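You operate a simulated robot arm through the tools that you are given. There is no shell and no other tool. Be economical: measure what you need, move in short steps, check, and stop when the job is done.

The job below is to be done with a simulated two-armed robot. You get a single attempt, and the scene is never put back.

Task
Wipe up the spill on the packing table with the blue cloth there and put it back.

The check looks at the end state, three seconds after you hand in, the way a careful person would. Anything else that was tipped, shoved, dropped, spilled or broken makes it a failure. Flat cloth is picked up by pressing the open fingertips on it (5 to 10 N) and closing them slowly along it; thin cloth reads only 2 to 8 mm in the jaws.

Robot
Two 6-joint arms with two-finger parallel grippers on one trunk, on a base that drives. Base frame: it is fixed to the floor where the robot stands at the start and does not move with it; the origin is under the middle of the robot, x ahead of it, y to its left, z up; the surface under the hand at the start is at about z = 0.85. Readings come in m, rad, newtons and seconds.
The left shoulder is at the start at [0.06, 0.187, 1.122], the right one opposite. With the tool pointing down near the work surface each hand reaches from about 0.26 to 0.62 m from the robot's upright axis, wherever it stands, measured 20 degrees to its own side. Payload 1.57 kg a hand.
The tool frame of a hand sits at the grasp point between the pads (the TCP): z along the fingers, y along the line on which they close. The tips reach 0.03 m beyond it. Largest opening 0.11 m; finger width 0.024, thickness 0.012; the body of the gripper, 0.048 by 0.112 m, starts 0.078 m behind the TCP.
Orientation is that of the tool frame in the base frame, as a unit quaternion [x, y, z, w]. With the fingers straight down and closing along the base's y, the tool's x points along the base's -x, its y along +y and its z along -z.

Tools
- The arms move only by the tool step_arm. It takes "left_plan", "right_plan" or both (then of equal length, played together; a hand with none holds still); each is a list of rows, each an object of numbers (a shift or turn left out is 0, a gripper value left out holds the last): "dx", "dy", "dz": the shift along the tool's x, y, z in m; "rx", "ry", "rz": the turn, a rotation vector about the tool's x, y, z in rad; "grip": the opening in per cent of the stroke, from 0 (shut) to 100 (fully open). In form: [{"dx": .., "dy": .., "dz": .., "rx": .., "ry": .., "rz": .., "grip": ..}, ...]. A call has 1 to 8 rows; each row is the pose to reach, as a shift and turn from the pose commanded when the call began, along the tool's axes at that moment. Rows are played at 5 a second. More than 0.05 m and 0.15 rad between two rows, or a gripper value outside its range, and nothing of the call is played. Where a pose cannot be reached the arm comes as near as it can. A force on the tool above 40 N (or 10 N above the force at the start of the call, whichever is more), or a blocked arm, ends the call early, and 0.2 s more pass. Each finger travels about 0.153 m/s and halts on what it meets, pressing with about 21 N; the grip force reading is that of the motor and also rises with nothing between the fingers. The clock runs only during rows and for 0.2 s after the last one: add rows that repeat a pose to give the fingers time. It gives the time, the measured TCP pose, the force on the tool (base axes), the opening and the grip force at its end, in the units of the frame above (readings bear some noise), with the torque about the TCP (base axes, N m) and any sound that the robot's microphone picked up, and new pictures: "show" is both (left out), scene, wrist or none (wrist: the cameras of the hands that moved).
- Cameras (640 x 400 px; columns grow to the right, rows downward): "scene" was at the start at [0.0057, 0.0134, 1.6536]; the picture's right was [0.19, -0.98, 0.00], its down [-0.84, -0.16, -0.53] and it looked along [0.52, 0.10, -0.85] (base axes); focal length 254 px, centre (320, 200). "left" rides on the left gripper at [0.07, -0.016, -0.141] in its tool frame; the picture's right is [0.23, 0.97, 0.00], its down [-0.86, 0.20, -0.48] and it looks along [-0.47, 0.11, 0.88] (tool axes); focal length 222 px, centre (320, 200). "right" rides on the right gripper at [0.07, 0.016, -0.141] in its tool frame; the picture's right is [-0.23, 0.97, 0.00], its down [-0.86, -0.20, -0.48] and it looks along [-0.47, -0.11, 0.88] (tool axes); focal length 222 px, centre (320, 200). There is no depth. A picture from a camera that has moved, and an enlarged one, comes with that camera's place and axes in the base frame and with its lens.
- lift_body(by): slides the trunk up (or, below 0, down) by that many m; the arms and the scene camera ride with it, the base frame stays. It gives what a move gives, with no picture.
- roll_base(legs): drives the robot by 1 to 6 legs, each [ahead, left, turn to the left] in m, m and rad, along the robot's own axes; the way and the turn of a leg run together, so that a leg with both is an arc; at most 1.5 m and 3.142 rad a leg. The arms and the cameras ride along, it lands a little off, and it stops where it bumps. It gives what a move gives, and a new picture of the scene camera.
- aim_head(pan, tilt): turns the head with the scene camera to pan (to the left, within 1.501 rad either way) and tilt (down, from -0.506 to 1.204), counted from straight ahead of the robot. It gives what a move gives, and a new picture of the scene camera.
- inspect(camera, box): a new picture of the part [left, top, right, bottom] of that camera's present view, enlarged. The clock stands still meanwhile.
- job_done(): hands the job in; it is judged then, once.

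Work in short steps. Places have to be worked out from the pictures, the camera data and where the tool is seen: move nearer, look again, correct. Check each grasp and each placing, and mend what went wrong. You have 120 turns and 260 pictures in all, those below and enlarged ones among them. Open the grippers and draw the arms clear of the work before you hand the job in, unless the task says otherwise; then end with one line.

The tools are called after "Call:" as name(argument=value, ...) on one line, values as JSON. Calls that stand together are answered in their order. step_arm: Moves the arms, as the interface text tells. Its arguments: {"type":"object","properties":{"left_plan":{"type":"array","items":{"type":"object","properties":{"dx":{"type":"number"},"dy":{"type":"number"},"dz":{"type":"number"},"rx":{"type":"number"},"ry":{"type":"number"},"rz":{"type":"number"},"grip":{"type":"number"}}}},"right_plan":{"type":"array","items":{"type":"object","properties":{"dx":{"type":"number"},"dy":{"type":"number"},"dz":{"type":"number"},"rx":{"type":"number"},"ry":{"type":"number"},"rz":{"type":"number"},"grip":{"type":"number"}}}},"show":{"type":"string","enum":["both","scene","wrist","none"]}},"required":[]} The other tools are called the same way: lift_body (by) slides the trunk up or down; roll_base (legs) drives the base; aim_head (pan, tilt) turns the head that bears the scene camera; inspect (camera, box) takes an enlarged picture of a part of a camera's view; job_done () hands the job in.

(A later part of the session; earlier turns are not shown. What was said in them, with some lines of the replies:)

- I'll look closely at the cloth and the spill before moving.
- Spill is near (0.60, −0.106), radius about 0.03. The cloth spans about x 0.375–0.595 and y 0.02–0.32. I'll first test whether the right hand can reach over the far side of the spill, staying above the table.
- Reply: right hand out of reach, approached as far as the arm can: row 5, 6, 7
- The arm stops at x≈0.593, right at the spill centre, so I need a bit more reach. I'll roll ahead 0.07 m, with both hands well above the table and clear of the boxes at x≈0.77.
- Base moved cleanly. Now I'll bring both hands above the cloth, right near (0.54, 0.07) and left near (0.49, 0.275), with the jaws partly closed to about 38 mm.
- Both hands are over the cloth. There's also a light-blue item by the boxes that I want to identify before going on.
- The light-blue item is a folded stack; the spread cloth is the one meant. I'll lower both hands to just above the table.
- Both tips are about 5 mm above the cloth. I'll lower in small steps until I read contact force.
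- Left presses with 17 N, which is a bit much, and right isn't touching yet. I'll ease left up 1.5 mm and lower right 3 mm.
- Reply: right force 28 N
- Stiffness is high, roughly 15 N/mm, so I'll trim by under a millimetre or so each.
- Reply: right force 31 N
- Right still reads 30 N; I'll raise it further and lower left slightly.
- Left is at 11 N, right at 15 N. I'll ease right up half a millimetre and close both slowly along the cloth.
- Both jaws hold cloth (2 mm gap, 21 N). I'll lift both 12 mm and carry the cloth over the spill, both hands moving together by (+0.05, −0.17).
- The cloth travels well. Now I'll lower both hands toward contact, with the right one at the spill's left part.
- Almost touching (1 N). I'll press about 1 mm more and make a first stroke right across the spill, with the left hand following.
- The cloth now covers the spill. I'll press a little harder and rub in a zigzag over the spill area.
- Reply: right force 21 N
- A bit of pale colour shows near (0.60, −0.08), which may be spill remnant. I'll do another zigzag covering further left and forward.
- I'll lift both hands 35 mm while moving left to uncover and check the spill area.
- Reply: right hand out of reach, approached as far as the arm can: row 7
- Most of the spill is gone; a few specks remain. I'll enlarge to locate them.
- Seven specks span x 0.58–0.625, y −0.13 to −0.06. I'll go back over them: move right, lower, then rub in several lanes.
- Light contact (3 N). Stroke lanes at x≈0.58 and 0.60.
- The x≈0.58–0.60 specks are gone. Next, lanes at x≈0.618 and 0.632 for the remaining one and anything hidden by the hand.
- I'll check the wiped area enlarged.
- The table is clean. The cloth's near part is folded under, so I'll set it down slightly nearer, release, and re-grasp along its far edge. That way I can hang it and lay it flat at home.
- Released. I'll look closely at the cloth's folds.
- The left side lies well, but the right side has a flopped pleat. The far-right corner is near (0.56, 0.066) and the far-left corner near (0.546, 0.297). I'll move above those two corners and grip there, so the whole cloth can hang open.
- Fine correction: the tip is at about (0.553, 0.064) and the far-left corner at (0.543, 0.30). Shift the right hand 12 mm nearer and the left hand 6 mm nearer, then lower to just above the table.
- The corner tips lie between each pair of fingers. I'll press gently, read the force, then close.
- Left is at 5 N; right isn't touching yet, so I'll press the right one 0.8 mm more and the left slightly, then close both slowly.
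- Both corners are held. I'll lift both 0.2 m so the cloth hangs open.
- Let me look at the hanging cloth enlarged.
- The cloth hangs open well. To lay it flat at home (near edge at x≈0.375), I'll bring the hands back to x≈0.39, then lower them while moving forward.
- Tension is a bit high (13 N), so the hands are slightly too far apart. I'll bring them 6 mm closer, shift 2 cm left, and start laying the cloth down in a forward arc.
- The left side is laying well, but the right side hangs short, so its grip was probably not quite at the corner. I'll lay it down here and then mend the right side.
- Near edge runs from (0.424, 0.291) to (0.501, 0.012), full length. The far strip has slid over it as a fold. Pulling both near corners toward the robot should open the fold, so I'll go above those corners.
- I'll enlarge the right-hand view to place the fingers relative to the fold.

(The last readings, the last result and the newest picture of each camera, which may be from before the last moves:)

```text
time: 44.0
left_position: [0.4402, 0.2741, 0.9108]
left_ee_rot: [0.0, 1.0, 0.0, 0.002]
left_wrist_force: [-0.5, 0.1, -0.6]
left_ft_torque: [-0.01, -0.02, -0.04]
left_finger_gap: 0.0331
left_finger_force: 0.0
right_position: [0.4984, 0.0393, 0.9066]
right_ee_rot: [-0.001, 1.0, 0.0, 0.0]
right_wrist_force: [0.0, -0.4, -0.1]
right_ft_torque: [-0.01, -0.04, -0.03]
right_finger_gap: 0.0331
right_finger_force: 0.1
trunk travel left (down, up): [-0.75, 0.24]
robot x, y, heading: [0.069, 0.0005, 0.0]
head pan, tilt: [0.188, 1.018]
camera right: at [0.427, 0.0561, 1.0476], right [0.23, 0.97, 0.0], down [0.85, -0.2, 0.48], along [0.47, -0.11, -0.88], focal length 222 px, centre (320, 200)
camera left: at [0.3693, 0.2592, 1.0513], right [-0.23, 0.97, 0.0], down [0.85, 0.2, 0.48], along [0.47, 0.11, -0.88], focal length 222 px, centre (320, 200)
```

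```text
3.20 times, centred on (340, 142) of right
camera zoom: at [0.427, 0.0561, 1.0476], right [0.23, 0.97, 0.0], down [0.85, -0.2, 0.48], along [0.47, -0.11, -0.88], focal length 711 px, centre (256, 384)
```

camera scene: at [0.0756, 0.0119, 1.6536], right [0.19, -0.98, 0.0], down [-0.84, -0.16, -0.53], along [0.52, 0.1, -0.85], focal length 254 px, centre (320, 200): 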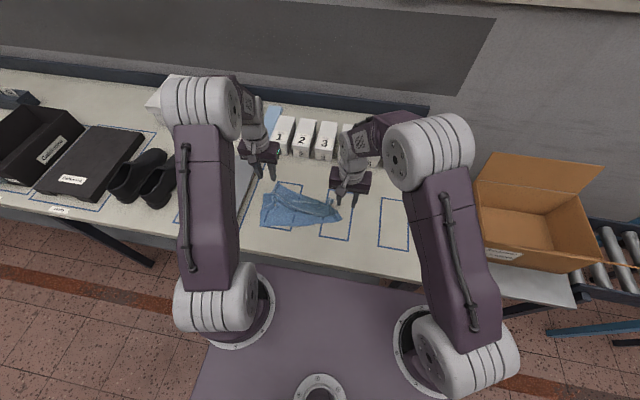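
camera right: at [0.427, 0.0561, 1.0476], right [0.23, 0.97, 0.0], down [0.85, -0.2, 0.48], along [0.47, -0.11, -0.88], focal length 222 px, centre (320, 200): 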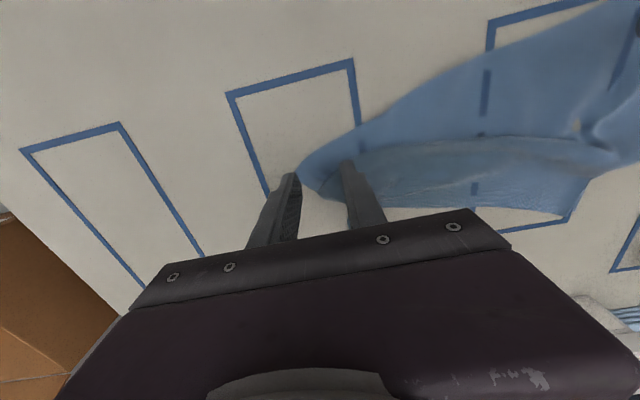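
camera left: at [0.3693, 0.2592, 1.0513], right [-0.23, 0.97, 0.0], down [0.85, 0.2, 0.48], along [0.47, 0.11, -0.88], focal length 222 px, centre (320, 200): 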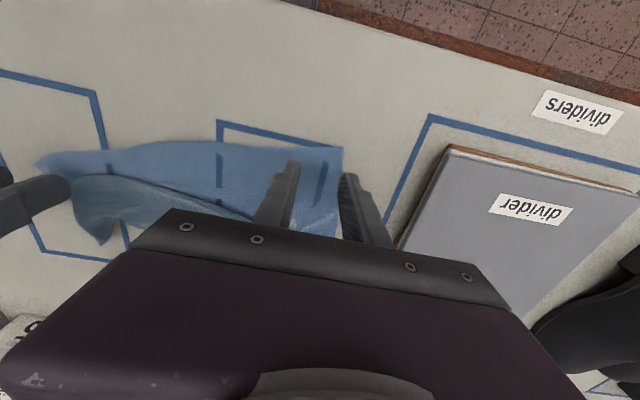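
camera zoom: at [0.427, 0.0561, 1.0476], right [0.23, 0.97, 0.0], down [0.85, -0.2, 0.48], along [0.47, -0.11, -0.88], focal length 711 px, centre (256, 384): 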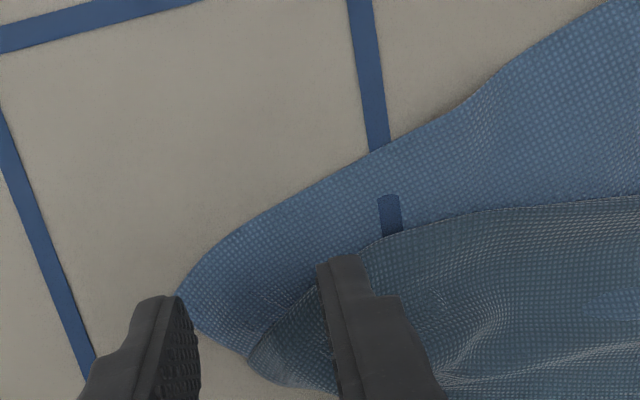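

Place the right hand at about (0.490, 0.040) so both fingers land on the lower layer, and lower both to near contact.

Call:
step_arm(right_plan=[{"dx": 0.008, "dy": 0.001}, {"dx": 0.008, "dy": 0.001, "dz": 0.012}, {"dx": 0.008, "dy": 0.001, "dz": 0.022}, {"dx": 0.008, "dy": 0.001, "dz": 0.025}, {"dx": 0.008, "dy": 0.001, "dz": 0.025}], left_plan=[{"dz": 0.01}, {"dz": 0.018}, {"dz": 0.025}, {"dz": 0.0285}, {"dz": 0.0285}], show="none")

```text
time: 45.2
left_position: [0.4403, 0.2752, 0.8816]
left_ee_rot: [0.002, 1.0, 0.0, 0.001]
left_wrist_force: [0.8, 0.6, 9.4]
left_ft_torque: [0.01, -0.01, -0.03]
left_finger_gap: 0.033
left_finger_force: 0.0
right_position: [0.4899, 0.0405, 0.8813]
right_ee_rot: [0.0, 1.0, 0.0, -0.001]
right_wrist_force: [-0.6, 0.3, 0.6]
right_ft_torque: [0.02, 0.02, 0.03]
right_finger_gap: 0.0331
right_finger_force: 0.2
trunk travel left (down, up): [-0.75, 0.24]
robot x, y, heading: [0.0695, 0.0017, -0.003]
head pan, tilt: [0.188, 1.018]
```

Left is at 9 N; right needs about half a millimetre more. Press and close both slowly.

Call:
step_arm(right_plan=[{"dz": 0.0007}, {"dz": 0.0007, "grip": 25}, {"dz": 0.0007, "grip": 20}, {"dz": 0.0007, "grip": 15}, {"dz": 0.0007, "grip": 10}, {"dz": 0.0007, "grip": 5}, {"dz": 0.0007, "grip": 0}, {"dz": 0.0007, "grip": 0}], left_plan=[{}, {"grip": 25}, {"grip": 20}, {"grip": 15}, {"grip": 10}, {"grip": 5}, {"grip": 0}, {"grip": 0}], show="wrist")

```text
time: 47.0
left_position: [0.4385, 0.2761, 0.8816]
left_ee_rot: [0.001, 1.0, 0.0, 0.0]
left_wrist_force: [1.7, -4.8, 10.4]
left_ft_torque: [-0.18, 0.01, 0.04]
left_finger_gap: 0.002
left_finger_force: 21.1
right_position: [0.49, 0.0401, 0.8826]
right_ee_rot: [0.0, 1.0, 0.001, 0.001]
right_wrist_force: [-0.5, 4.6, 5.7]
right_ft_torque: [0.16, -0.03, 0.07]
right_finger_gap: 0.0013
right_finger_force: 20.8
trunk travel left (down, up): [-0.75, 0.24]
robot x, y, heading: [0.0732, -0.0003, -0.001]
head pan, tilt: [0.188, 1.018]
camera right: at [0.4195, 0.0569, 1.0228], right [0.23, 0.97, 0.0], down [0.85, -0.2, 0.48], along [0.47, -0.11, -0.88], focal length 222 px, centre (320, 200)
camera left: at [0.368, 0.2591, 1.0233], right [-0.23, 0.97, 0.0], down [0.85, 0.2, 0.48], along [0.47, 0.11, -0.88], focal length 222 px, centre (320, 200)
```

right: 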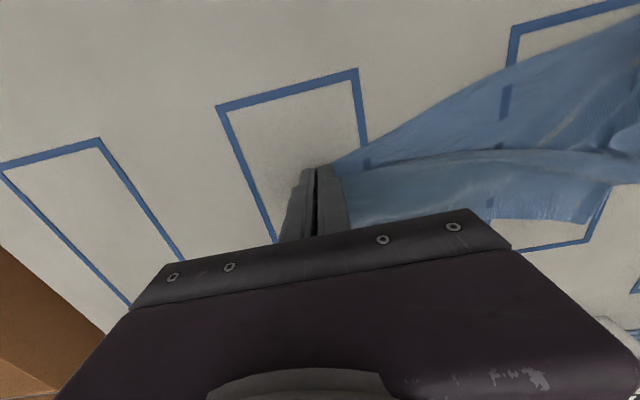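
left: 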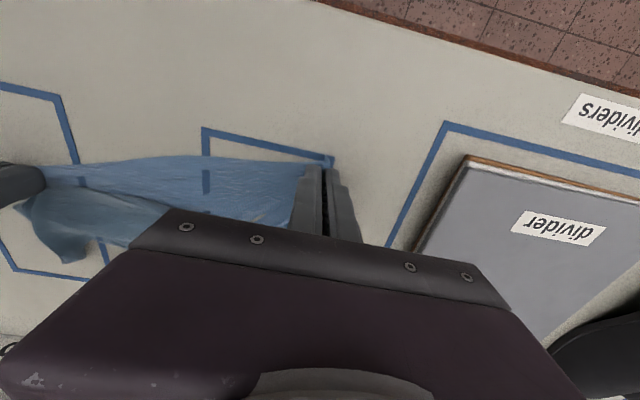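

Both near corners are held (thin gaps, light tension). Pull them toward the robot to the home near edge (x≈0.385), low and flat.

Call:
step_arm(right_plan=[{"dz": -0.004}, {"dx": 0.018, "dy": 0.004, "dz": -0.004}, {"dx": 0.036, "dy": 0.008, "dz": -0.004}, {"dx": 0.054, "dy": 0.012, "dz": -0.004}, {"dx": 0.072, "dy": 0.016, "dz": -0.004}, {"dx": 0.09, "dy": 0.02, "dz": -0.004}, {"dx": 0.105, "dy": 0.02, "dz": -0.004}, {"dx": 0.105, "dy": 0.02, "dz": -0.004}], left_plan=[{"dz": -0.003}, {"dx": 0.008, "dy": 0.004, "dz": -0.003}, {"dx": 0.016, "dy": 0.008, "dz": -0.003}, {"dx": 0.024, "dy": 0.012, "dz": -0.003}, {"dx": 0.032, "dy": 0.016, "dz": -0.003}, {"dx": 0.042, "dy": 0.021, "dz": -0.003}, {"dx": 0.048, "dy": 0.024, "dz": -0.003}, {"dx": 0.048, "dy": 0.024, "dz": -0.003}])

Call:
inspect(camera="scene", box=[220, 160, 380, 260])

```text
time: 48.8
left_position: [0.3915, 0.2979, 0.8832]
left_ee_rot: [0.001, 1.0, -0.001, -0.001]
left_wrist_force: [0.0, -0.3, 0.3]
left_ft_torque: [0.02, 0.01, 0.01]
left_finger_gap: 0.0021
left_finger_force: 20.9
right_position: [0.3835, 0.0609, 0.885]
right_ee_rot: [0.0, 1.0, -0.001, 0.0]
right_wrist_force: [0.3, 0.8, 0.6]
right_ft_torque: [-0.03, 0.0, -0.02]
right_finger_gap: 0.0011
right_finger_force: 22.1
trunk travel left (down, up): [-0.75, 0.24]
robot x, y, heading: [0.0715, -0.0005, -0.0]
head pan, tilt: [0.188, 1.018]
camera scene: at [0.0758, 0.0134, 1.6536], right [0.19, -0.98, 0.0], down [-0.84, -0.16, -0.53], along [0.52, 0.1, -0.85], focal length 254 px, centre (320, 200)
camera right: at [0.3145, 0.0771, 1.0264], right [0.23, 0.97, 0.0], down [0.86, -0.2, 0.48], along [0.47, -0.11, -0.88], focal length 222 px, centre (320, 200)
camera left: at [0.3206, 0.2828, 1.0252], right [-0.23, 0.97, 0.0], down [0.86, 0.2, 0.48], along [0.47, 0.11, -0.88], focal length 222 px, centre (320, 200)
```

scene: 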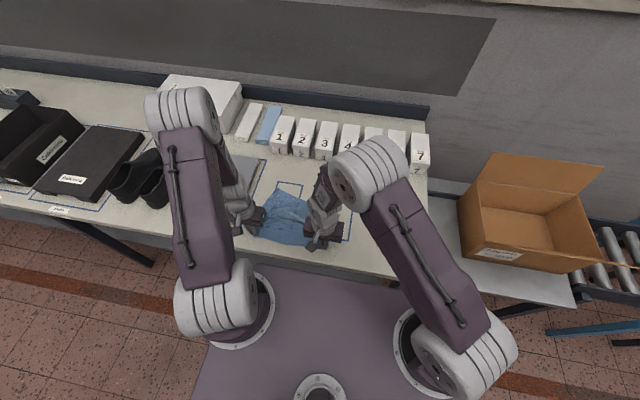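
right: 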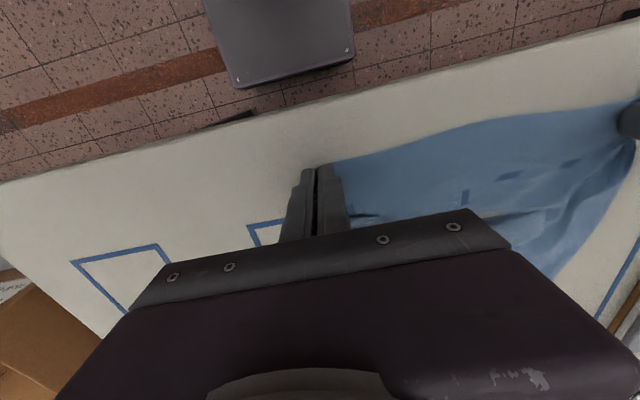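
left: 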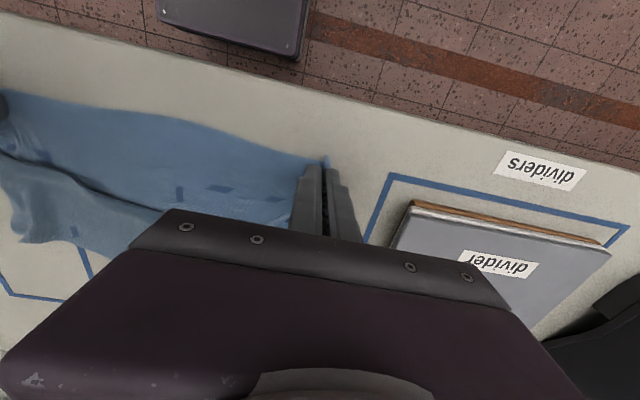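

```text
4.00 times, centred on (300, 210) of scene
camera zoom: at [0.0758, 0.0134, 1.6536], right [0.19, -0.98, 0.0], down [-0.84, -0.16, -0.53], along [0.52, 0.1, -0.85], focal length 1016 px, centre (400, 160)
```

zoom: 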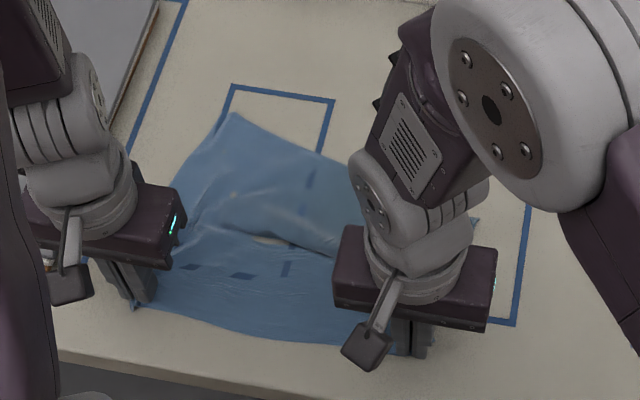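

The near edge is at home and the cloth has opened a lot. Release both and rise for a view.

Call:
step_arm(right_plan=[{"grip": 10, "dz": 0.002}, {"grip": 20, "dz": 0.002}, {"grip": 30, "dz": 0.002}, {"dz": -0.03}, {"dz": -0.07}, {"dz": -0.1, "dy": -0.04}, {"dz": -0.1, "dy": -0.08}, {"dz": -0.1, "dy": -0.12}], left_plan=[{"grip": 10, "dz": 0.001}, {"grip": 20, "dz": 0.001}, {"grip": 30, "dz": 0.001}, {"dz": -0.03}, {"dz": -0.07}, {"dz": -0.1}, {"dz": -0.12}, {"dz": -0.12}])

Call:
inspect(camera="scene", box=[220, 160, 380, 260])

Call:
inspect(camera="left", box=[0, 50, 320, 250])

```text
time: 50.6
left_position: [0.3935, 0.298, 1.0041]
left_ee_rot: [0.001, 1.0, 0.0, 0.0]
left_wrist_force: [-0.4, 0.7, -0.1]
left_ft_torque: [0.05, -0.02, 0.02]
left_finger_gap: 0.0331
left_finger_force: 0.0
right_position: [0.3868, -0.0609, 0.9856]
right_ee_rot: [0.0, 1.0, 0.0, -0.001]
right_wrist_force: [0.2, 1.0, -0.2]
right_ft_torque: [0.03, -0.01, 0.01]
right_finger_gap: 0.0327
right_finger_force: 0.2
trunk travel left (down, up): [-0.75, 0.24]
robot x, y, heading: [0.067, -0.0008, 0.001]
head pan, tilt: [0.188, 1.018]
camera scene: at [0.0758, 0.0123, 1.6536], right [0.19, -0.98, 0.0], down [-0.84, -0.16, -0.53], along [0.52, 0.1, -0.85], focal length 254 px, centre (320, 200)
camera right: at [0.315, -0.0448, 1.1267], right [0.23, 0.97, 0.0], down [0.86, -0.2, 0.48], along [0.47, -0.11, -0.88], focal length 222 px, centre (320, 200)
camera left: at [0.323, 0.2819, 1.1464], right [-0.23, 0.97, 0.0], down [0.86, 0.2, 0.48], along [0.47, 0.11, -0.88], focal length 222 px, centre (320, 200)
```

scene: 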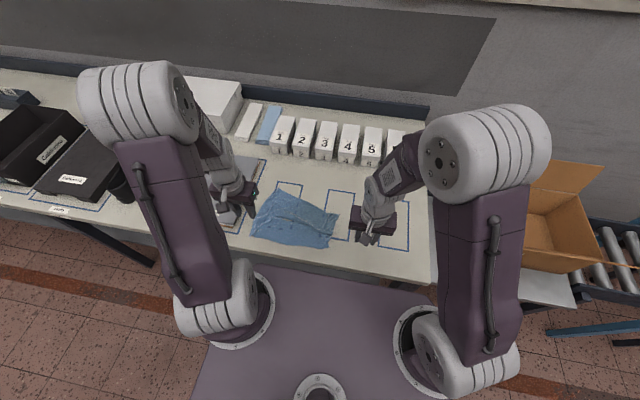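
right: 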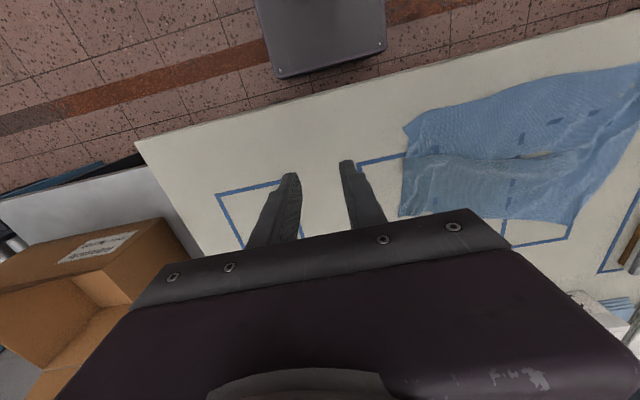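
left: 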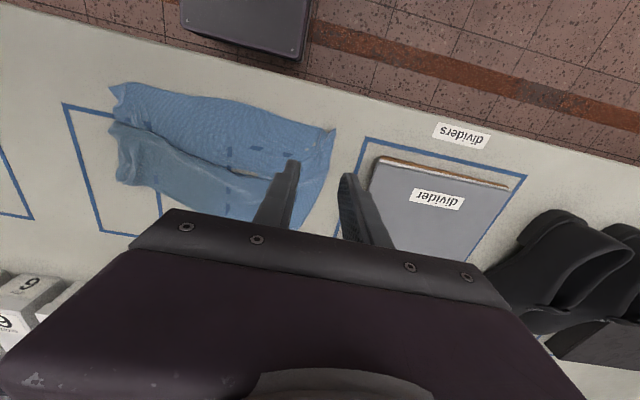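

```text
4.00 times, centred on (300, 210) of scene
camera zoom: at [0.0758, 0.0123, 1.6536], right [0.19, -0.98, 0.0], down [-0.84, -0.16, -0.53], along [0.52, 0.1, -0.85], focal length 1016 px, centre (400, 160)
```

zoom: 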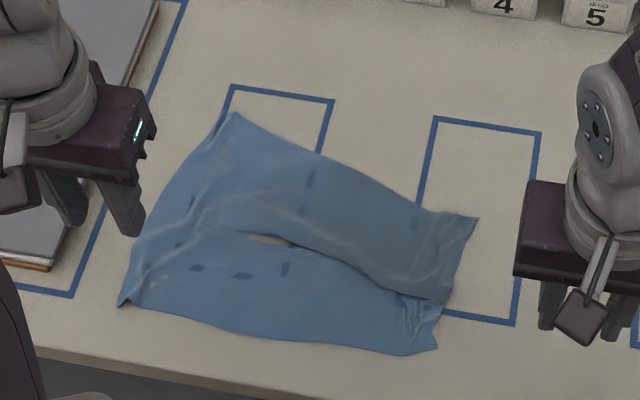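

```text
2.00 times, centred on (160, 150) of left
camera zoom: at [0.323, 0.2819, 1.1464], right [-0.23, 0.97, 0.0], down [0.86, 0.2, 0.48], along [0.47, 0.11, -0.88], focal length 444 px, centre (640, 300)
```

zoom: 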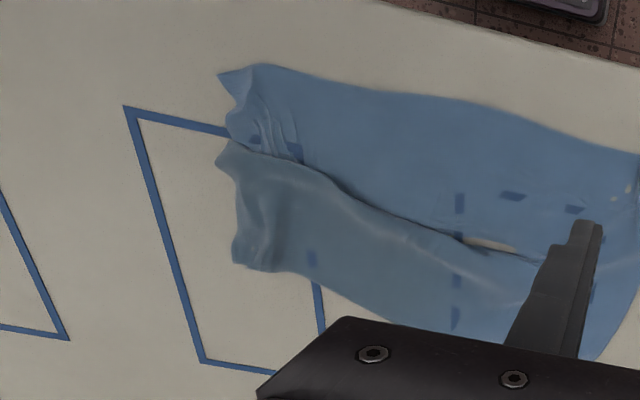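

Much better: only the far-right corner, at (0.519, 0.028), is about 6 cm short of home (0.582, 0.021). The far-left corner is at (0.59, 0.272). I'll go above both far corners.

Call:
step_arm(right_plan=[{"dx": -0.03, "dy": 0.02}, {"dx": -0.06, "dy": 0.04}, {"dx": -0.09, "dy": 0.065}, {"dx": -0.118, "dy": 0.09, "dz": 0.015}, {"dx": -0.118, "dy": 0.106, "dz": 0.045}, {"dx": -0.118, "dy": 0.106, "dz": 0.075}, {"dx": -0.118, "dy": 0.106, "dz": 0.075}], left_plan=[{"dx": -0.035, "dy": -0.005}, {"dx": -0.075, "dy": -0.015}, {"dx": -0.115, "dy": -0.025}, {"dx": -0.15, "dy": -0.035, "dz": 0.02}, {"dx": -0.18, "dy": -0.043, "dz": 0.05}, {"dx": -0.18, "dy": -0.043, "dz": 0.09}, {"dx": -0.18, "dy": -0.043, "dz": 0.09}], show="wrist")

Call:
inspect(camera="right", box=[240, 80, 440, 205])

Call:
inspect(camera="left", box=[220, 80, 420, 205])

```text
time: 52.2
left_position: [0.5705, 0.2544, 0.9118]
left_ee_rot: [0.0, 1.0, 0.0, 0.0]
left_wrist_force: [0.1, -0.2, 0.0]
left_ft_torque: [-0.02, -0.04, 0.02]
left_finger_gap: 0.0331
left_finger_force: 0.1
right_position: [0.5059, 0.049, 0.9082]
right_ee_rot: [0.0, 1.0, 0.0, 0.001]
right_wrist_force: [0.1, -0.2, -0.5]
right_ft_torque: [0.0, 0.0, 0.01]
right_finger_gap: 0.0331
right_finger_force: 0.0
trunk travel left (down, up): [-0.75, 0.24]
robot x, y, heading: [0.0738, -0.0039, -0.002]
head pan, tilt: [0.188, 1.018]
camera right: at [0.4344, 0.0644, 1.0504], right [0.23, 0.97, 0.0], down [0.85, -0.2, 0.48], along [0.47, -0.11, -0.88], focal length 222 px, centre (320, 200)
camera left: at [0.4999, 0.2394, 1.055], right [-0.23, 0.97, 0.0], down [0.85, 0.2, 0.48], along [0.47, 0.11, -0.88], focal length 222 px, centre (320, 200)
```

right: 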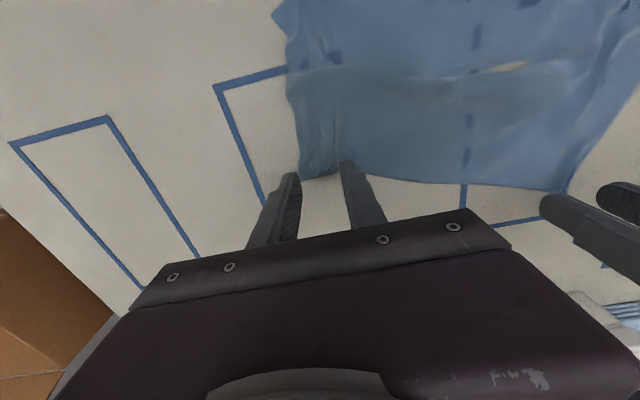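
left: 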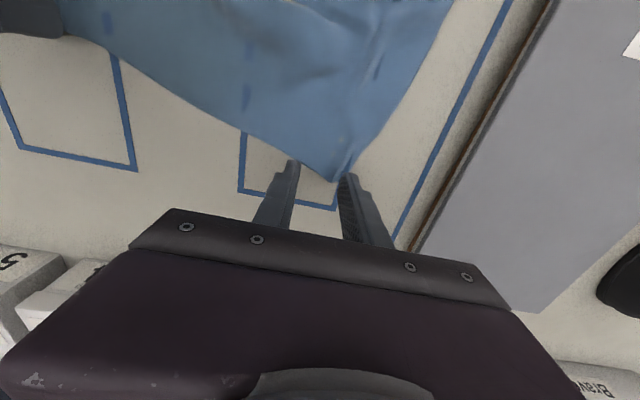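

```text
3.20 times, centred on (340, 142) of right
camera zoom: at [0.4344, 0.0644, 1.0504], right [0.23, 0.97, 0.0], down [0.85, -0.2, 0.48], along [0.47, -0.11, -0.88], focal length 711 px, centre (256, 384)
```

zoom: 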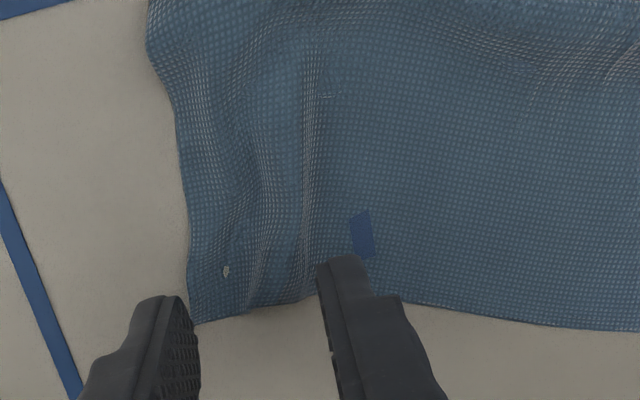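

```text
3.20 times, centred on (320, 142) of left
camera zoom: at [0.4999, 0.2394, 1.055], right [-0.23, 0.97, 0.0], down [0.85, 0.2, 0.48], along [0.47, 0.11, -0.88], focal length 711 px, centre (320, 384)
```

zoom: 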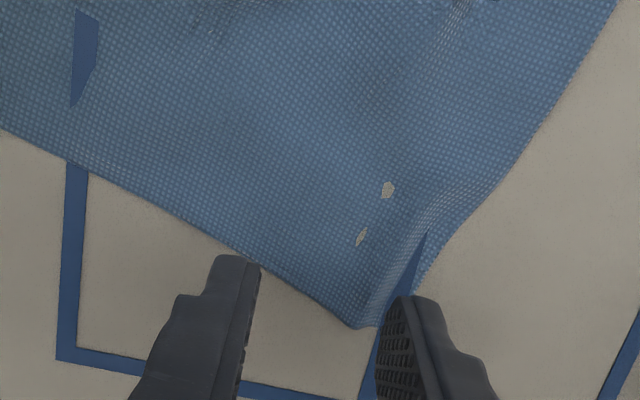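

Fine-adjust: right to (0.502, 0.052), left to (0.566, 0.262), then lower to contact.

Call:
step_arm(right_plan=[{"dx": 0.004, "dy": 0.003, "dz": 0.01}, {"dx": 0.004, "dy": 0.003, "dz": 0.02}, {"dx": 0.004, "dy": 0.003, "dz": 0.026}, {"dx": 0.004, "dy": 0.003, "dz": 0.0272}, {"dx": 0.004, "dy": 0.003, "dz": 0.0272}], left_plan=[{"dx": 0.005, "dy": 0.008, "dz": 0.01}, {"dx": 0.005, "dy": 0.008, "dz": 0.02}, {"dx": 0.005, "dy": 0.008, "dz": 0.027}, {"dx": 0.005, "dy": 0.008, "dz": 0.03}, {"dx": 0.005, "dy": 0.008, "dz": 0.03}], show="none")

```text
time: 53.4
left_position: [0.5671, 0.2635, 0.8831]
left_ee_rot: [0.001, 1.0, -0.001, 0.0]
left_wrist_force: [0.2, -0.4, 0.8]
left_ft_torque: [0.0, 0.01, -0.02]
left_finger_gap: 0.0329
left_finger_force: 0.0
right_position: [0.5004, 0.0502, 0.8821]
right_ee_rot: [-0.001, 1.0, 0.0, 0.001]
right_wrist_force: [0.5, -0.1, -0.6]
right_ft_torque: [-0.01, 0.0, 0.0]
right_finger_gap: 0.0332
right_finger_force: 0.0
trunk travel left (down, up): [-0.75, 0.24]
robot x, y, heading: [0.0685, 0.0004, 0.002]
head pan, tilt: [0.188, 1.018]
```

Not quite touching; press about 1 mm more on each.

Call:
step_arm(right_plan=[{"dz": 0.0007}, {"dz": 0.0012}, {"dz": 0.0012}], left_plan=[{"dz": 0.0007}, {"dz": 0.0012}, {"dz": 0.0012}], show="none")

```text
time: 54.2
left_position: [0.5673, 0.2634, 0.8822]
left_ee_rot: [0.002, 1.0, 0.0, 0.0]
left_wrist_force: [0.2, 1.0, 0.2]
left_ft_torque: [-0.01, 0.05, -0.01]
left_finger_gap: 0.0328
left_finger_force: 0.1
right_position: [0.5005, 0.0497, 0.8825]
right_ee_rot: [0.001, 1.0, 0.0, 0.0]
right_wrist_force: [0.3, -0.2, -0.2]
right_ft_torque: [0.01, -0.02, 0.0]
right_finger_gap: 0.0329
right_finger_force: 0.0
trunk travel left (down, up): [-0.75, 0.24]
robot x, y, heading: [0.0724, 0.0006, -0.001]
head pan, tilt: [0.188, 1.018]
```

Call:
step_arm(right_plan=[{"dz": 0.0007}, {"dz": 0.001}, {"dz": 0.001}], left_plan=[{"dz": 0.0004}, {"dz": 0.0008}, {"dz": 0.0008}], show="none")

```text
time: 55.0
left_position: [0.566, 0.2643, 0.8816]
left_ee_rot: [0.001, 1.0, -0.001, 0.001]
left_wrist_force: [-0.4, -0.4, 0.7]
left_ft_torque: [0.0, 0.01, -0.05]
left_finger_gap: 0.0331
left_finger_force: 0.1
right_position: [0.4999, 0.0507, 0.8811]
right_ee_rot: [0.001, 1.0, 0.0, 0.0]
right_wrist_force: [1.2, 1.8, 8.8]
right_ft_torque: [-0.01, 0.0, 0.0]
right_finger_gap: 0.0328
right_finger_force: 0.0
trunk travel left (down, up): [-0.75, 0.24]
robot x, y, heading: [0.07, -0.0029, -0.001]
head pan, tilt: [0.188, 1.018]
```

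Right is at 9 N; left needs about 0.6 mm more. Press left and close both.

Call:
step_arm(right_plan=[{}, {"grip": 25}, {"grip": 20}, {"grip": 15}, {"grip": 10}, {"grip": 5}, {"grip": 0}, {"grip": 0}], left_plan=[{"dz": 0.0007}, {"dz": 0.0007, "grip": 25}, {"dz": 0.0007, "grip": 20}, {"dz": 0.0007, "grip": 15}, {"dz": 0.0007, "grip": 10}, {"dz": 0.0007, "grip": 5}, {"dz": 0.0007, "grip": 0}, {"dz": 0.0007, "grip": 0}], show="wrist")

```text
time: 56.8
left_position: [0.5665, 0.2622, 0.8809]
left_ee_rot: [0.001, 1.0, -0.001, 0.001]
left_wrist_force: [-3.3, -10.2, 8.8]
left_ft_torque: [-0.29, 0.13, 0.03]
left_finger_gap: 0.0019
left_finger_force: 21.3
right_position: [0.4991, 0.0494, 0.8811]
right_ee_rot: [0.0, 1.0, 0.0, 0.002]
right_wrist_force: [2.6, 11.5, 6.2]
right_ft_torque: [0.29, -0.06, -0.05]
right_finger_gap: 0.0049
right_finger_force: 21.2
trunk travel left (down, up): [-0.75, 0.24]
robot x, y, heading: [0.0695, -0.0, 0.0]
head pan, tilt: [0.188, 1.018]
camera right: at [0.4284, 0.0657, 1.0226], right [0.23, 0.97, 0.0], down [0.85, -0.2, 0.48], along [0.47, -0.11, -0.88], focal length 222 px, centre (320, 200)
camera left: at [0.495, 0.2471, 1.0234], right [-0.23, 0.97, 0.0], down [0.85, 0.2, 0.48], along [0.47, 0.11, -0.88], focal length 222 px, centre (320, 200)
```

right: 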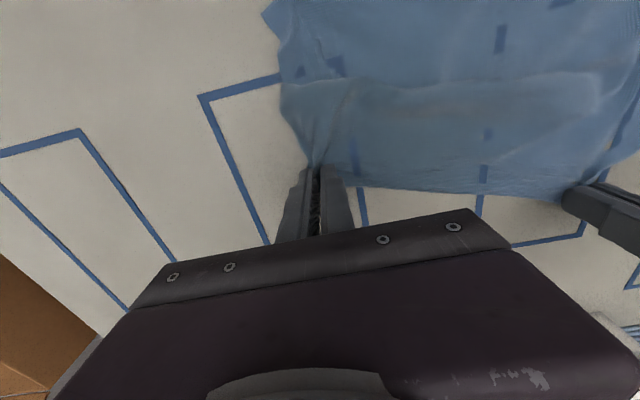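
left: 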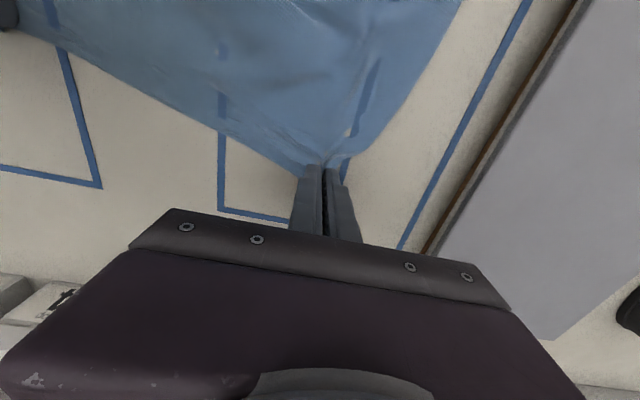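

Both far corners are held. Slide the right one forward 6.6 cm and the left 1 cm forward and 1.6 cm left, low over the table, to open the remaining fold.

Call:
step_arm(right_plan=[{"dz": -0.004}, {"dx": -0.013, "dy": 0.002, "dz": -0.004}, {"dx": -0.026, "dy": 0.004, "dz": -0.004}, {"dx": -0.04, "dy": 0.006, "dz": -0.004}, {"dx": -0.053, "dy": 0.006, "dz": -0.004}, {"dx": -0.066, "dy": 0.006, "dz": -0.004}, {"dx": -0.066, "dy": 0.006, "dz": -0.003}], left_plan=[{"dz": -0.004}, {"dx": -0.002, "dy": 0.003, "dz": -0.004}, {"dx": -0.004, "dy": 0.006, "dz": -0.004}, {"dx": -0.006, "dy": 0.009, "dz": -0.004}, {"dx": -0.009, "dy": 0.013, "dz": -0.004}, {"dx": -0.011, "dy": 0.016, "dz": -0.004}, {"dx": -0.011, "dy": 0.016, "dz": -0.003}])

Call:
inspect(camera="scene", box=[220, 160, 380, 260])

```text
time: 58.4
left_position: [0.5775, 0.2796, 0.8839]
left_ee_rot: [0.001, 1.0, 0.0, 0.0]
left_wrist_force: [-0.9, -15.8, -0.1]
left_ft_torque: [-0.52, 0.02, 0.11]
left_finger_gap: 0.0021
left_finger_force: 21.1
right_position: [0.5671, 0.0552, 0.8844]
right_ee_rot: [0.0, 1.0, 0.001, 0.001]
right_wrist_force: [0.4, 16.2, 0.9]
right_ft_torque: [0.5, -0.05, 0.02]
right_finger_gap: 0.002
right_finger_force: 20.9
trunk travel left (down, up): [-0.75, 0.24]
robot x, y, heading: [0.0669, -0.0004, -0.0]
head pan, tilt: [0.188, 1.018]
camera scene: at [0.0752, 0.0135, 1.6537], right [0.19, -0.98, 0.0], down [-0.84, -0.16, -0.53], along [0.52, 0.1, -0.85], focal length 254 px, centre (320, 200)
camera right: at [0.4956, 0.072, 1.0251], right [0.23, 0.97, 0.0], down [0.85, -0.2, 0.48], along [0.47, -0.11, -0.88], focal length 222 px, centre (320, 200)
camera left: at [0.5072, 0.2634, 1.0262], right [-0.23, 0.97, 0.0], down [0.86, 0.2, 0.48], along [0.47, 0.11, -0.88], focal length 222 px, centre (320, 200)
```

scene: 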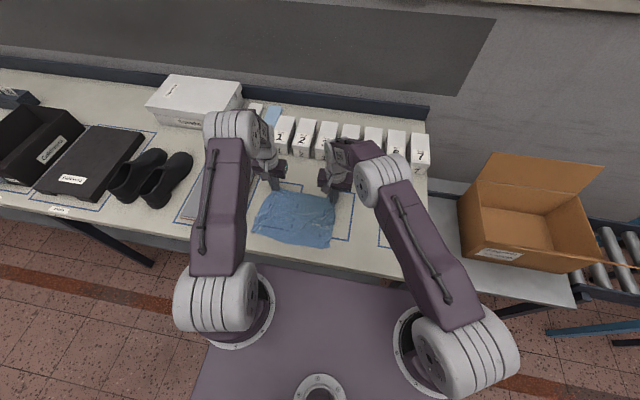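
right: 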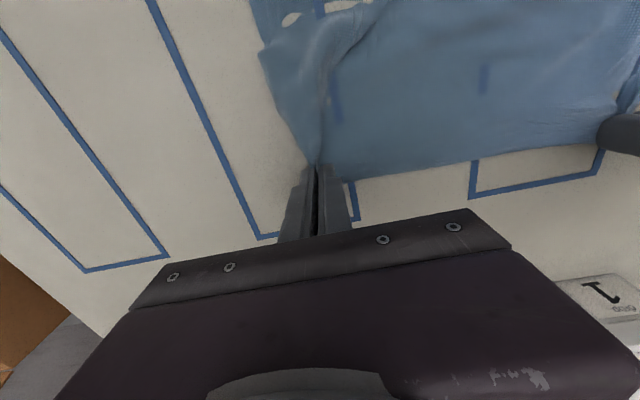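
left: 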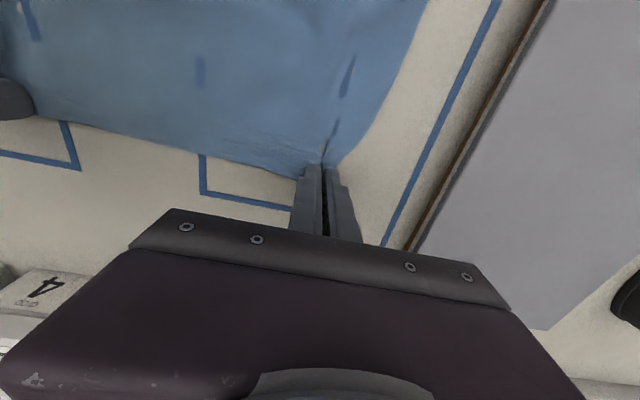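

```text
4.00 times, centred on (300, 210) of scene
camera zoom: at [0.0752, 0.0135, 1.6537], right [0.19, -0.98, 0.0], down [-0.84, -0.16, -0.53], along [0.52, 0.1, -0.85], focal length 1016 px, centre (400, 160)
```

zoom: 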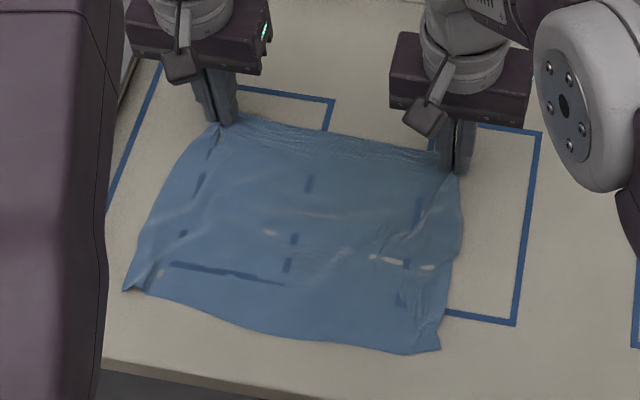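

The cloth is now nearly flat at its home. Release gently and withdraw both hands clear for a look.

Call:
step_arm(right_plan=[{"dy": 0.004, "dz": 0.001}, {"dy": 0.004, "dz": 0.001, "grip": 8}, {"dy": 0.004, "dz": 0.001, "grip": 16}, {"dy": 0.004, "dz": 0.001, "grip": 30}, {"dy": 0.004, "dz": -0.03}, {"dy": 0.0, "dz": -0.07}, {"dx": 0.02, "dy": -0.04, "dz": -0.09}, {"dx": 0.05, "dy": -0.08, "dz": -0.1}], left_plan=[{"dy": -0.004, "dz": 0.001}, {"dy": -0.004, "dz": 0.001, "grip": 8}, {"dy": -0.004, "dz": 0.001, "grip": 16}, {"dy": -0.004, "dz": 0.001, "grip": 30}, {"dy": -0.004, "dz": -0.03}, {"dy": 0.0, "dz": -0.07}, {"dz": -0.1}, {"dz": -0.13}])

Call:
inspect(camera="scene", box=[220, 160, 380, 260])

```text
refused: row 8 steps farther than a row can; nothing moved
```

```text
4.00 times, centred on (300, 210) of scene
camera zoom: at [0.0752, 0.0135, 1.6537], right [0.19, -0.98, 0.0], down [-0.84, -0.16, -0.53], along [0.52, 0.1, -0.85], focal length 1016 px, centre (400, 160)
```

zoom: 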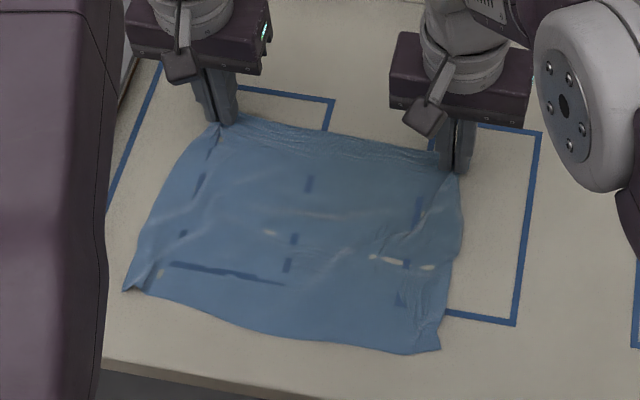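

The call was refused because one step was too big; I'll repeat it with smaller steps.

Call:
step_arm(right_plan=[{"dy": 0.004, "dz": 0.001}, {"dy": 0.004, "dz": 0.001, "grip": 8}, {"dy": 0.004, "dz": 0.001, "grip": 16}, {"dy": 0.004, "dz": 0.001, "grip": 30}, {"dy": 0.004, "dz": -0.03}, {"dy": 0.0, "dz": -0.07}, {"dx": 0.01, "dy": -0.03, "dz": -0.09}, {"dx": 0.03, "dy": -0.065, "dz": -0.1}], left_plan=[{"dy": -0.004, "dz": 0.001}, {"dy": -0.004, "dz": 0.001, "grip": 8}, {"dy": -0.004, "dz": 0.001, "grip": 16}, {"dy": -0.004, "dz": 0.001, "grip": 30}, {"dy": -0.004, "dz": -0.03}, {"dy": 0.0, "dz": -0.07}, {"dz": -0.1}, {"dz": -0.13}])

Call:
inspect(camera="scene", box=[220, 160, 380, 260])

```text
time: 60.2
left_position: [0.5781, 0.2776, 1.0146]
left_ee_rot: [0.001, 1.0, 0.0, 0.001]
left_wrist_force: [0.5, -0.2, -0.1]
left_ft_torque: [-0.02, -0.03, 0.03]
left_finger_gap: 0.0329
left_finger_force: 0.0
right_position: [0.5343, -0.011, 0.9827]
right_ee_rot: [0.0, 1.0, 0.001, 0.0]
right_wrist_force: [0.0, 0.1, -0.1]
right_ft_torque: [0.01, -0.04, 0.01]
right_finger_gap: 0.0333
right_finger_force: 0.1
trunk travel left (down, up): [-0.75, 0.24]
robot x, y, heading: [0.0715, 0.0013, 0.001]
head pan, tilt: [0.188, 1.018]
camera scene: at [0.0733, 0.0115, 1.6536], right [0.19, -0.98, 0.0], down [-0.83, -0.16, -0.53], along [0.52, 0.1, -0.85], focal length 254 px, centre (320, 200)
camera right: at [0.4642, 0.005, 1.1243], right [0.23, 0.97, 0.0], down [0.85, -0.2, 0.48], along [0.47, -0.11, -0.88], focal length 222 px, centre (320, 200)
camera left: at [0.5075, 0.2616, 1.1568], right [-0.23, 0.97, 0.0], down [0.85, 0.2, 0.48], along [0.47, 0.11, -0.88], focal length 222 px, centre (320, 200)
```

scene: 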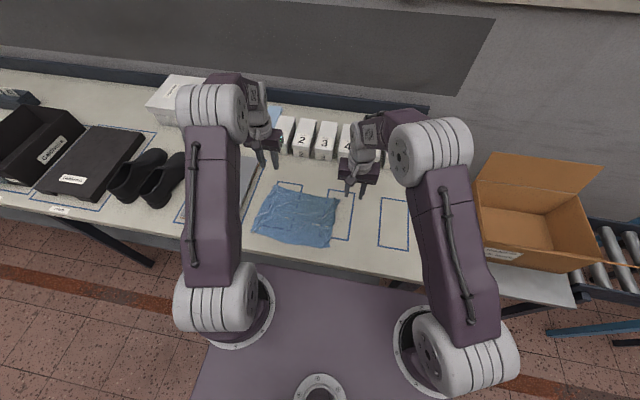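
right: 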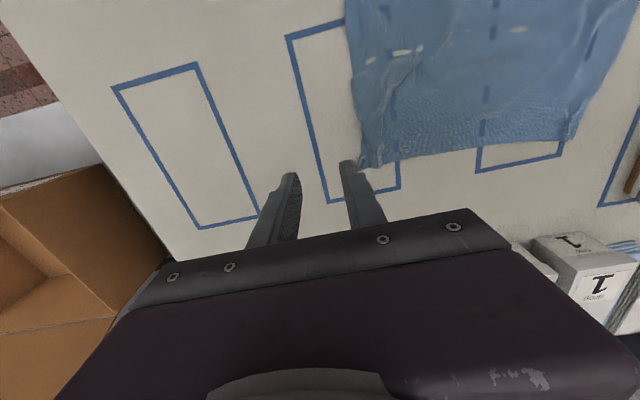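
left: 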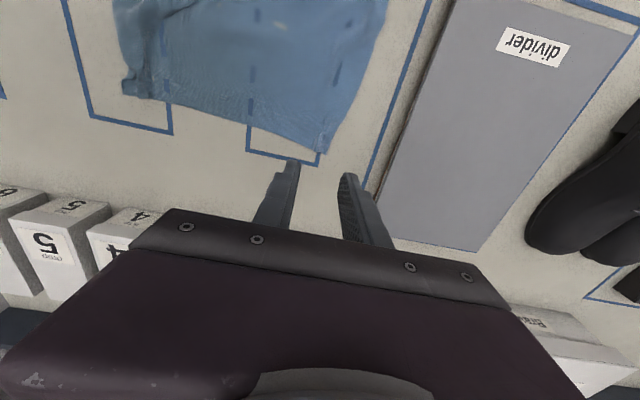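

```text
4.00 times, centred on (300, 210) of scene
camera zoom: at [0.0733, 0.0115, 1.6536], right [0.19, -0.98, 0.0], down [-0.83, -0.16, -0.53], along [0.52, 0.1, -0.85], focal length 1016 px, centre (400, 160)
```

zoom: 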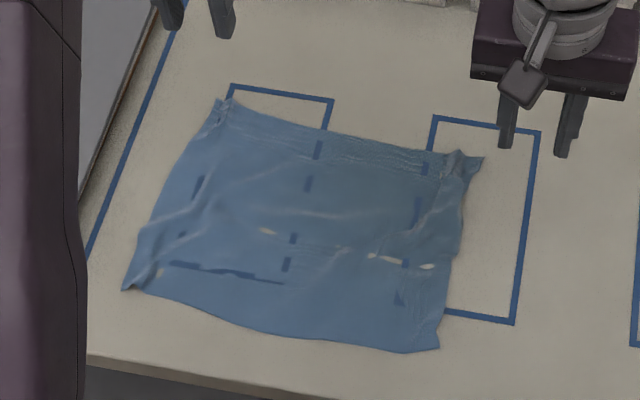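

All four corners are within about 1.5 cm of their original places. I'll draw the arms clear with grippers open and check the spill area once more.

Call:
step_arm(right_plan=[{"dy": -0.03, "dz": -0.02, "grip": 60}, {"dx": 0.02, "dy": -0.06, "dz": -0.04, "grip": 100}, {"dx": 0.05, "dy": -0.09, "dz": -0.06}, {"dx": 0.08, "dy": -0.12, "dz": -0.075}, {"dx": 0.08, "dy": -0.14, "dz": -0.075}, {"dx": 0.08, "dy": -0.14, "dz": -0.075}], left_plan=[{"dz": -0.02, "grip": 60}, {"dx": 0.02, "dz": -0.04, "grip": 100}, {"dx": 0.04, "dz": -0.05}, {"dx": 0.06, "dz": -0.05}, {"dx": 0.06, "dz": -0.05}, {"dx": 0.06, "dz": -0.05}])

Call:
inspect(camera="scene", box=[280, 130, 440, 230])

Call:
inspect(camera="right", box=[240, 60, 560, 260])

```text
time: 61.6
left_position: [0.5185, 0.28, 1.0619]
left_ee_rot: [0.001, 1.0, -0.001, 0.001]
left_wrist_force: [0.0, -0.9, -0.4]
left_ft_torque: [-0.03, 0.0, -0.04]
left_finger_gap: 0.1098
left_finger_force: 0.0
right_position: [0.4576, -0.1497, 1.0599]
right_ee_rot: [0.0, 1.0, 0.0, 0.0]
right_wrist_force: [-1.4, 0.6, 0.2]
right_ft_torque: [0.0, 0.0, -0.01]
right_finger_gap: 0.1102
right_finger_force: 0.0
trunk travel left (down, up): [-0.75, 0.24]
robot x, y, heading: [0.0721, -0.0021, -0.006]
head pan, tilt: [0.188, 1.018]
camera scene: at [0.076, 0.0142, 1.6536], right [0.19, -0.98, 0.0], down [-0.84, -0.16, -0.53], along [0.52, 0.1, -0.85], focal length 254 px, centre (320, 200)
camera right: at [0.3865, -0.1336, 1.2005], right [0.23, 0.97, 0.0], down [0.86, -0.2, 0.48], along [0.47, -0.11, -0.88], focal length 222 px, centre (320, 200)
camera left: at [0.4467, 0.2645, 1.2037], right [-0.23, 0.97, 0.0], down [0.86, 0.2, 0.48], along [0.47, 0.11, -0.88], focal length 222 px, centre (320, 200)
```

scene: 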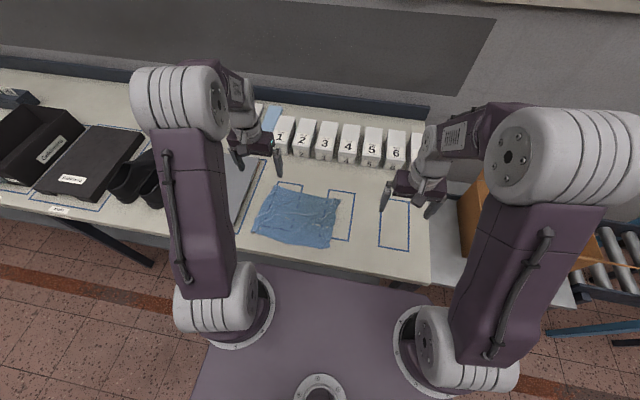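
right: 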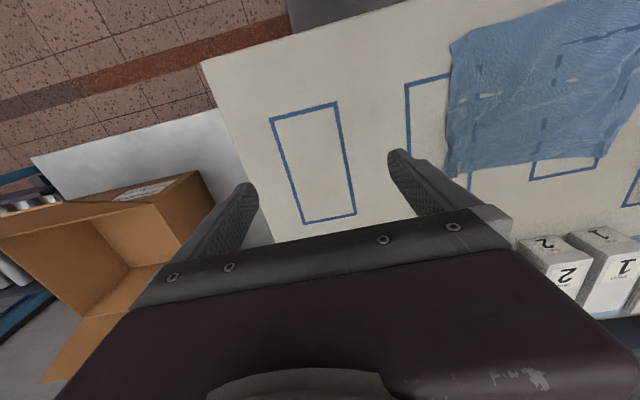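
left: 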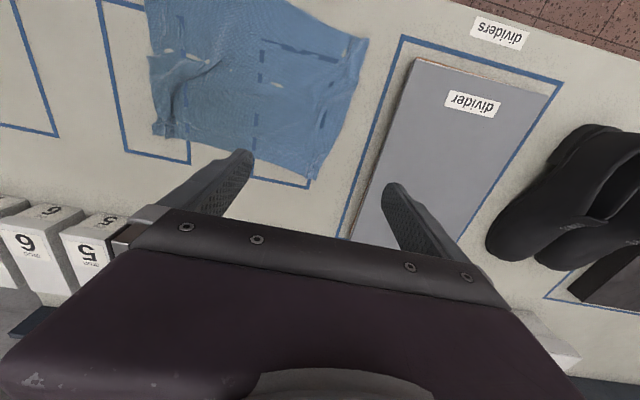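

```text
4.00 times, centred on (360, 180) of scene
camera zoom: at [0.076, 0.0142, 1.6536], right [0.19, -0.98, 0.0], down [-0.84, -0.16, -0.53], along [0.52, 0.1, -0.85], focal length 1016 px, centre (160, 280)
```

zoom: 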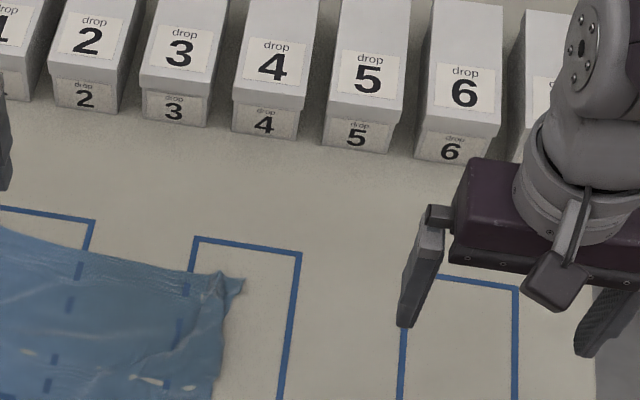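

```text
2.00 times, centred on (400, 160) of right
camera zoom: at [0.3865, -0.1336, 1.2005], right [0.23, 0.97, 0.0], down [0.86, -0.2, 0.48], along [0.47, -0.11, -0.88], focal length 444 px, centre (160, 280)
```

zoom: 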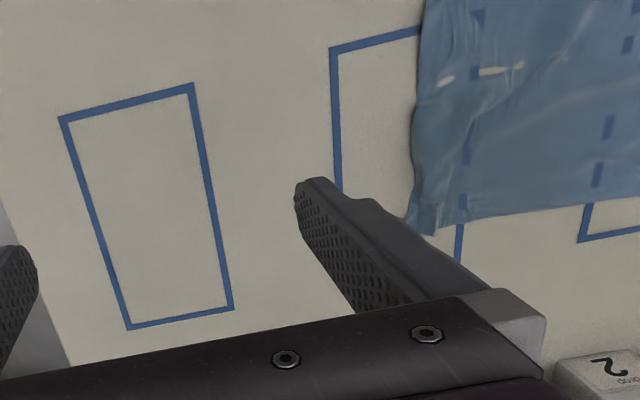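

The table is clean where the spill was, the cloth is back at its place and spread out, and nothing else looks moved. The arms are clear with grippers open.

Call:
job_done()

```text
The job is handed in.
```

The spill on the packing table is wiped up, and the blue cloth is back in its place, spread out with a few creases and its corners within about 1.5 cm of where they started.
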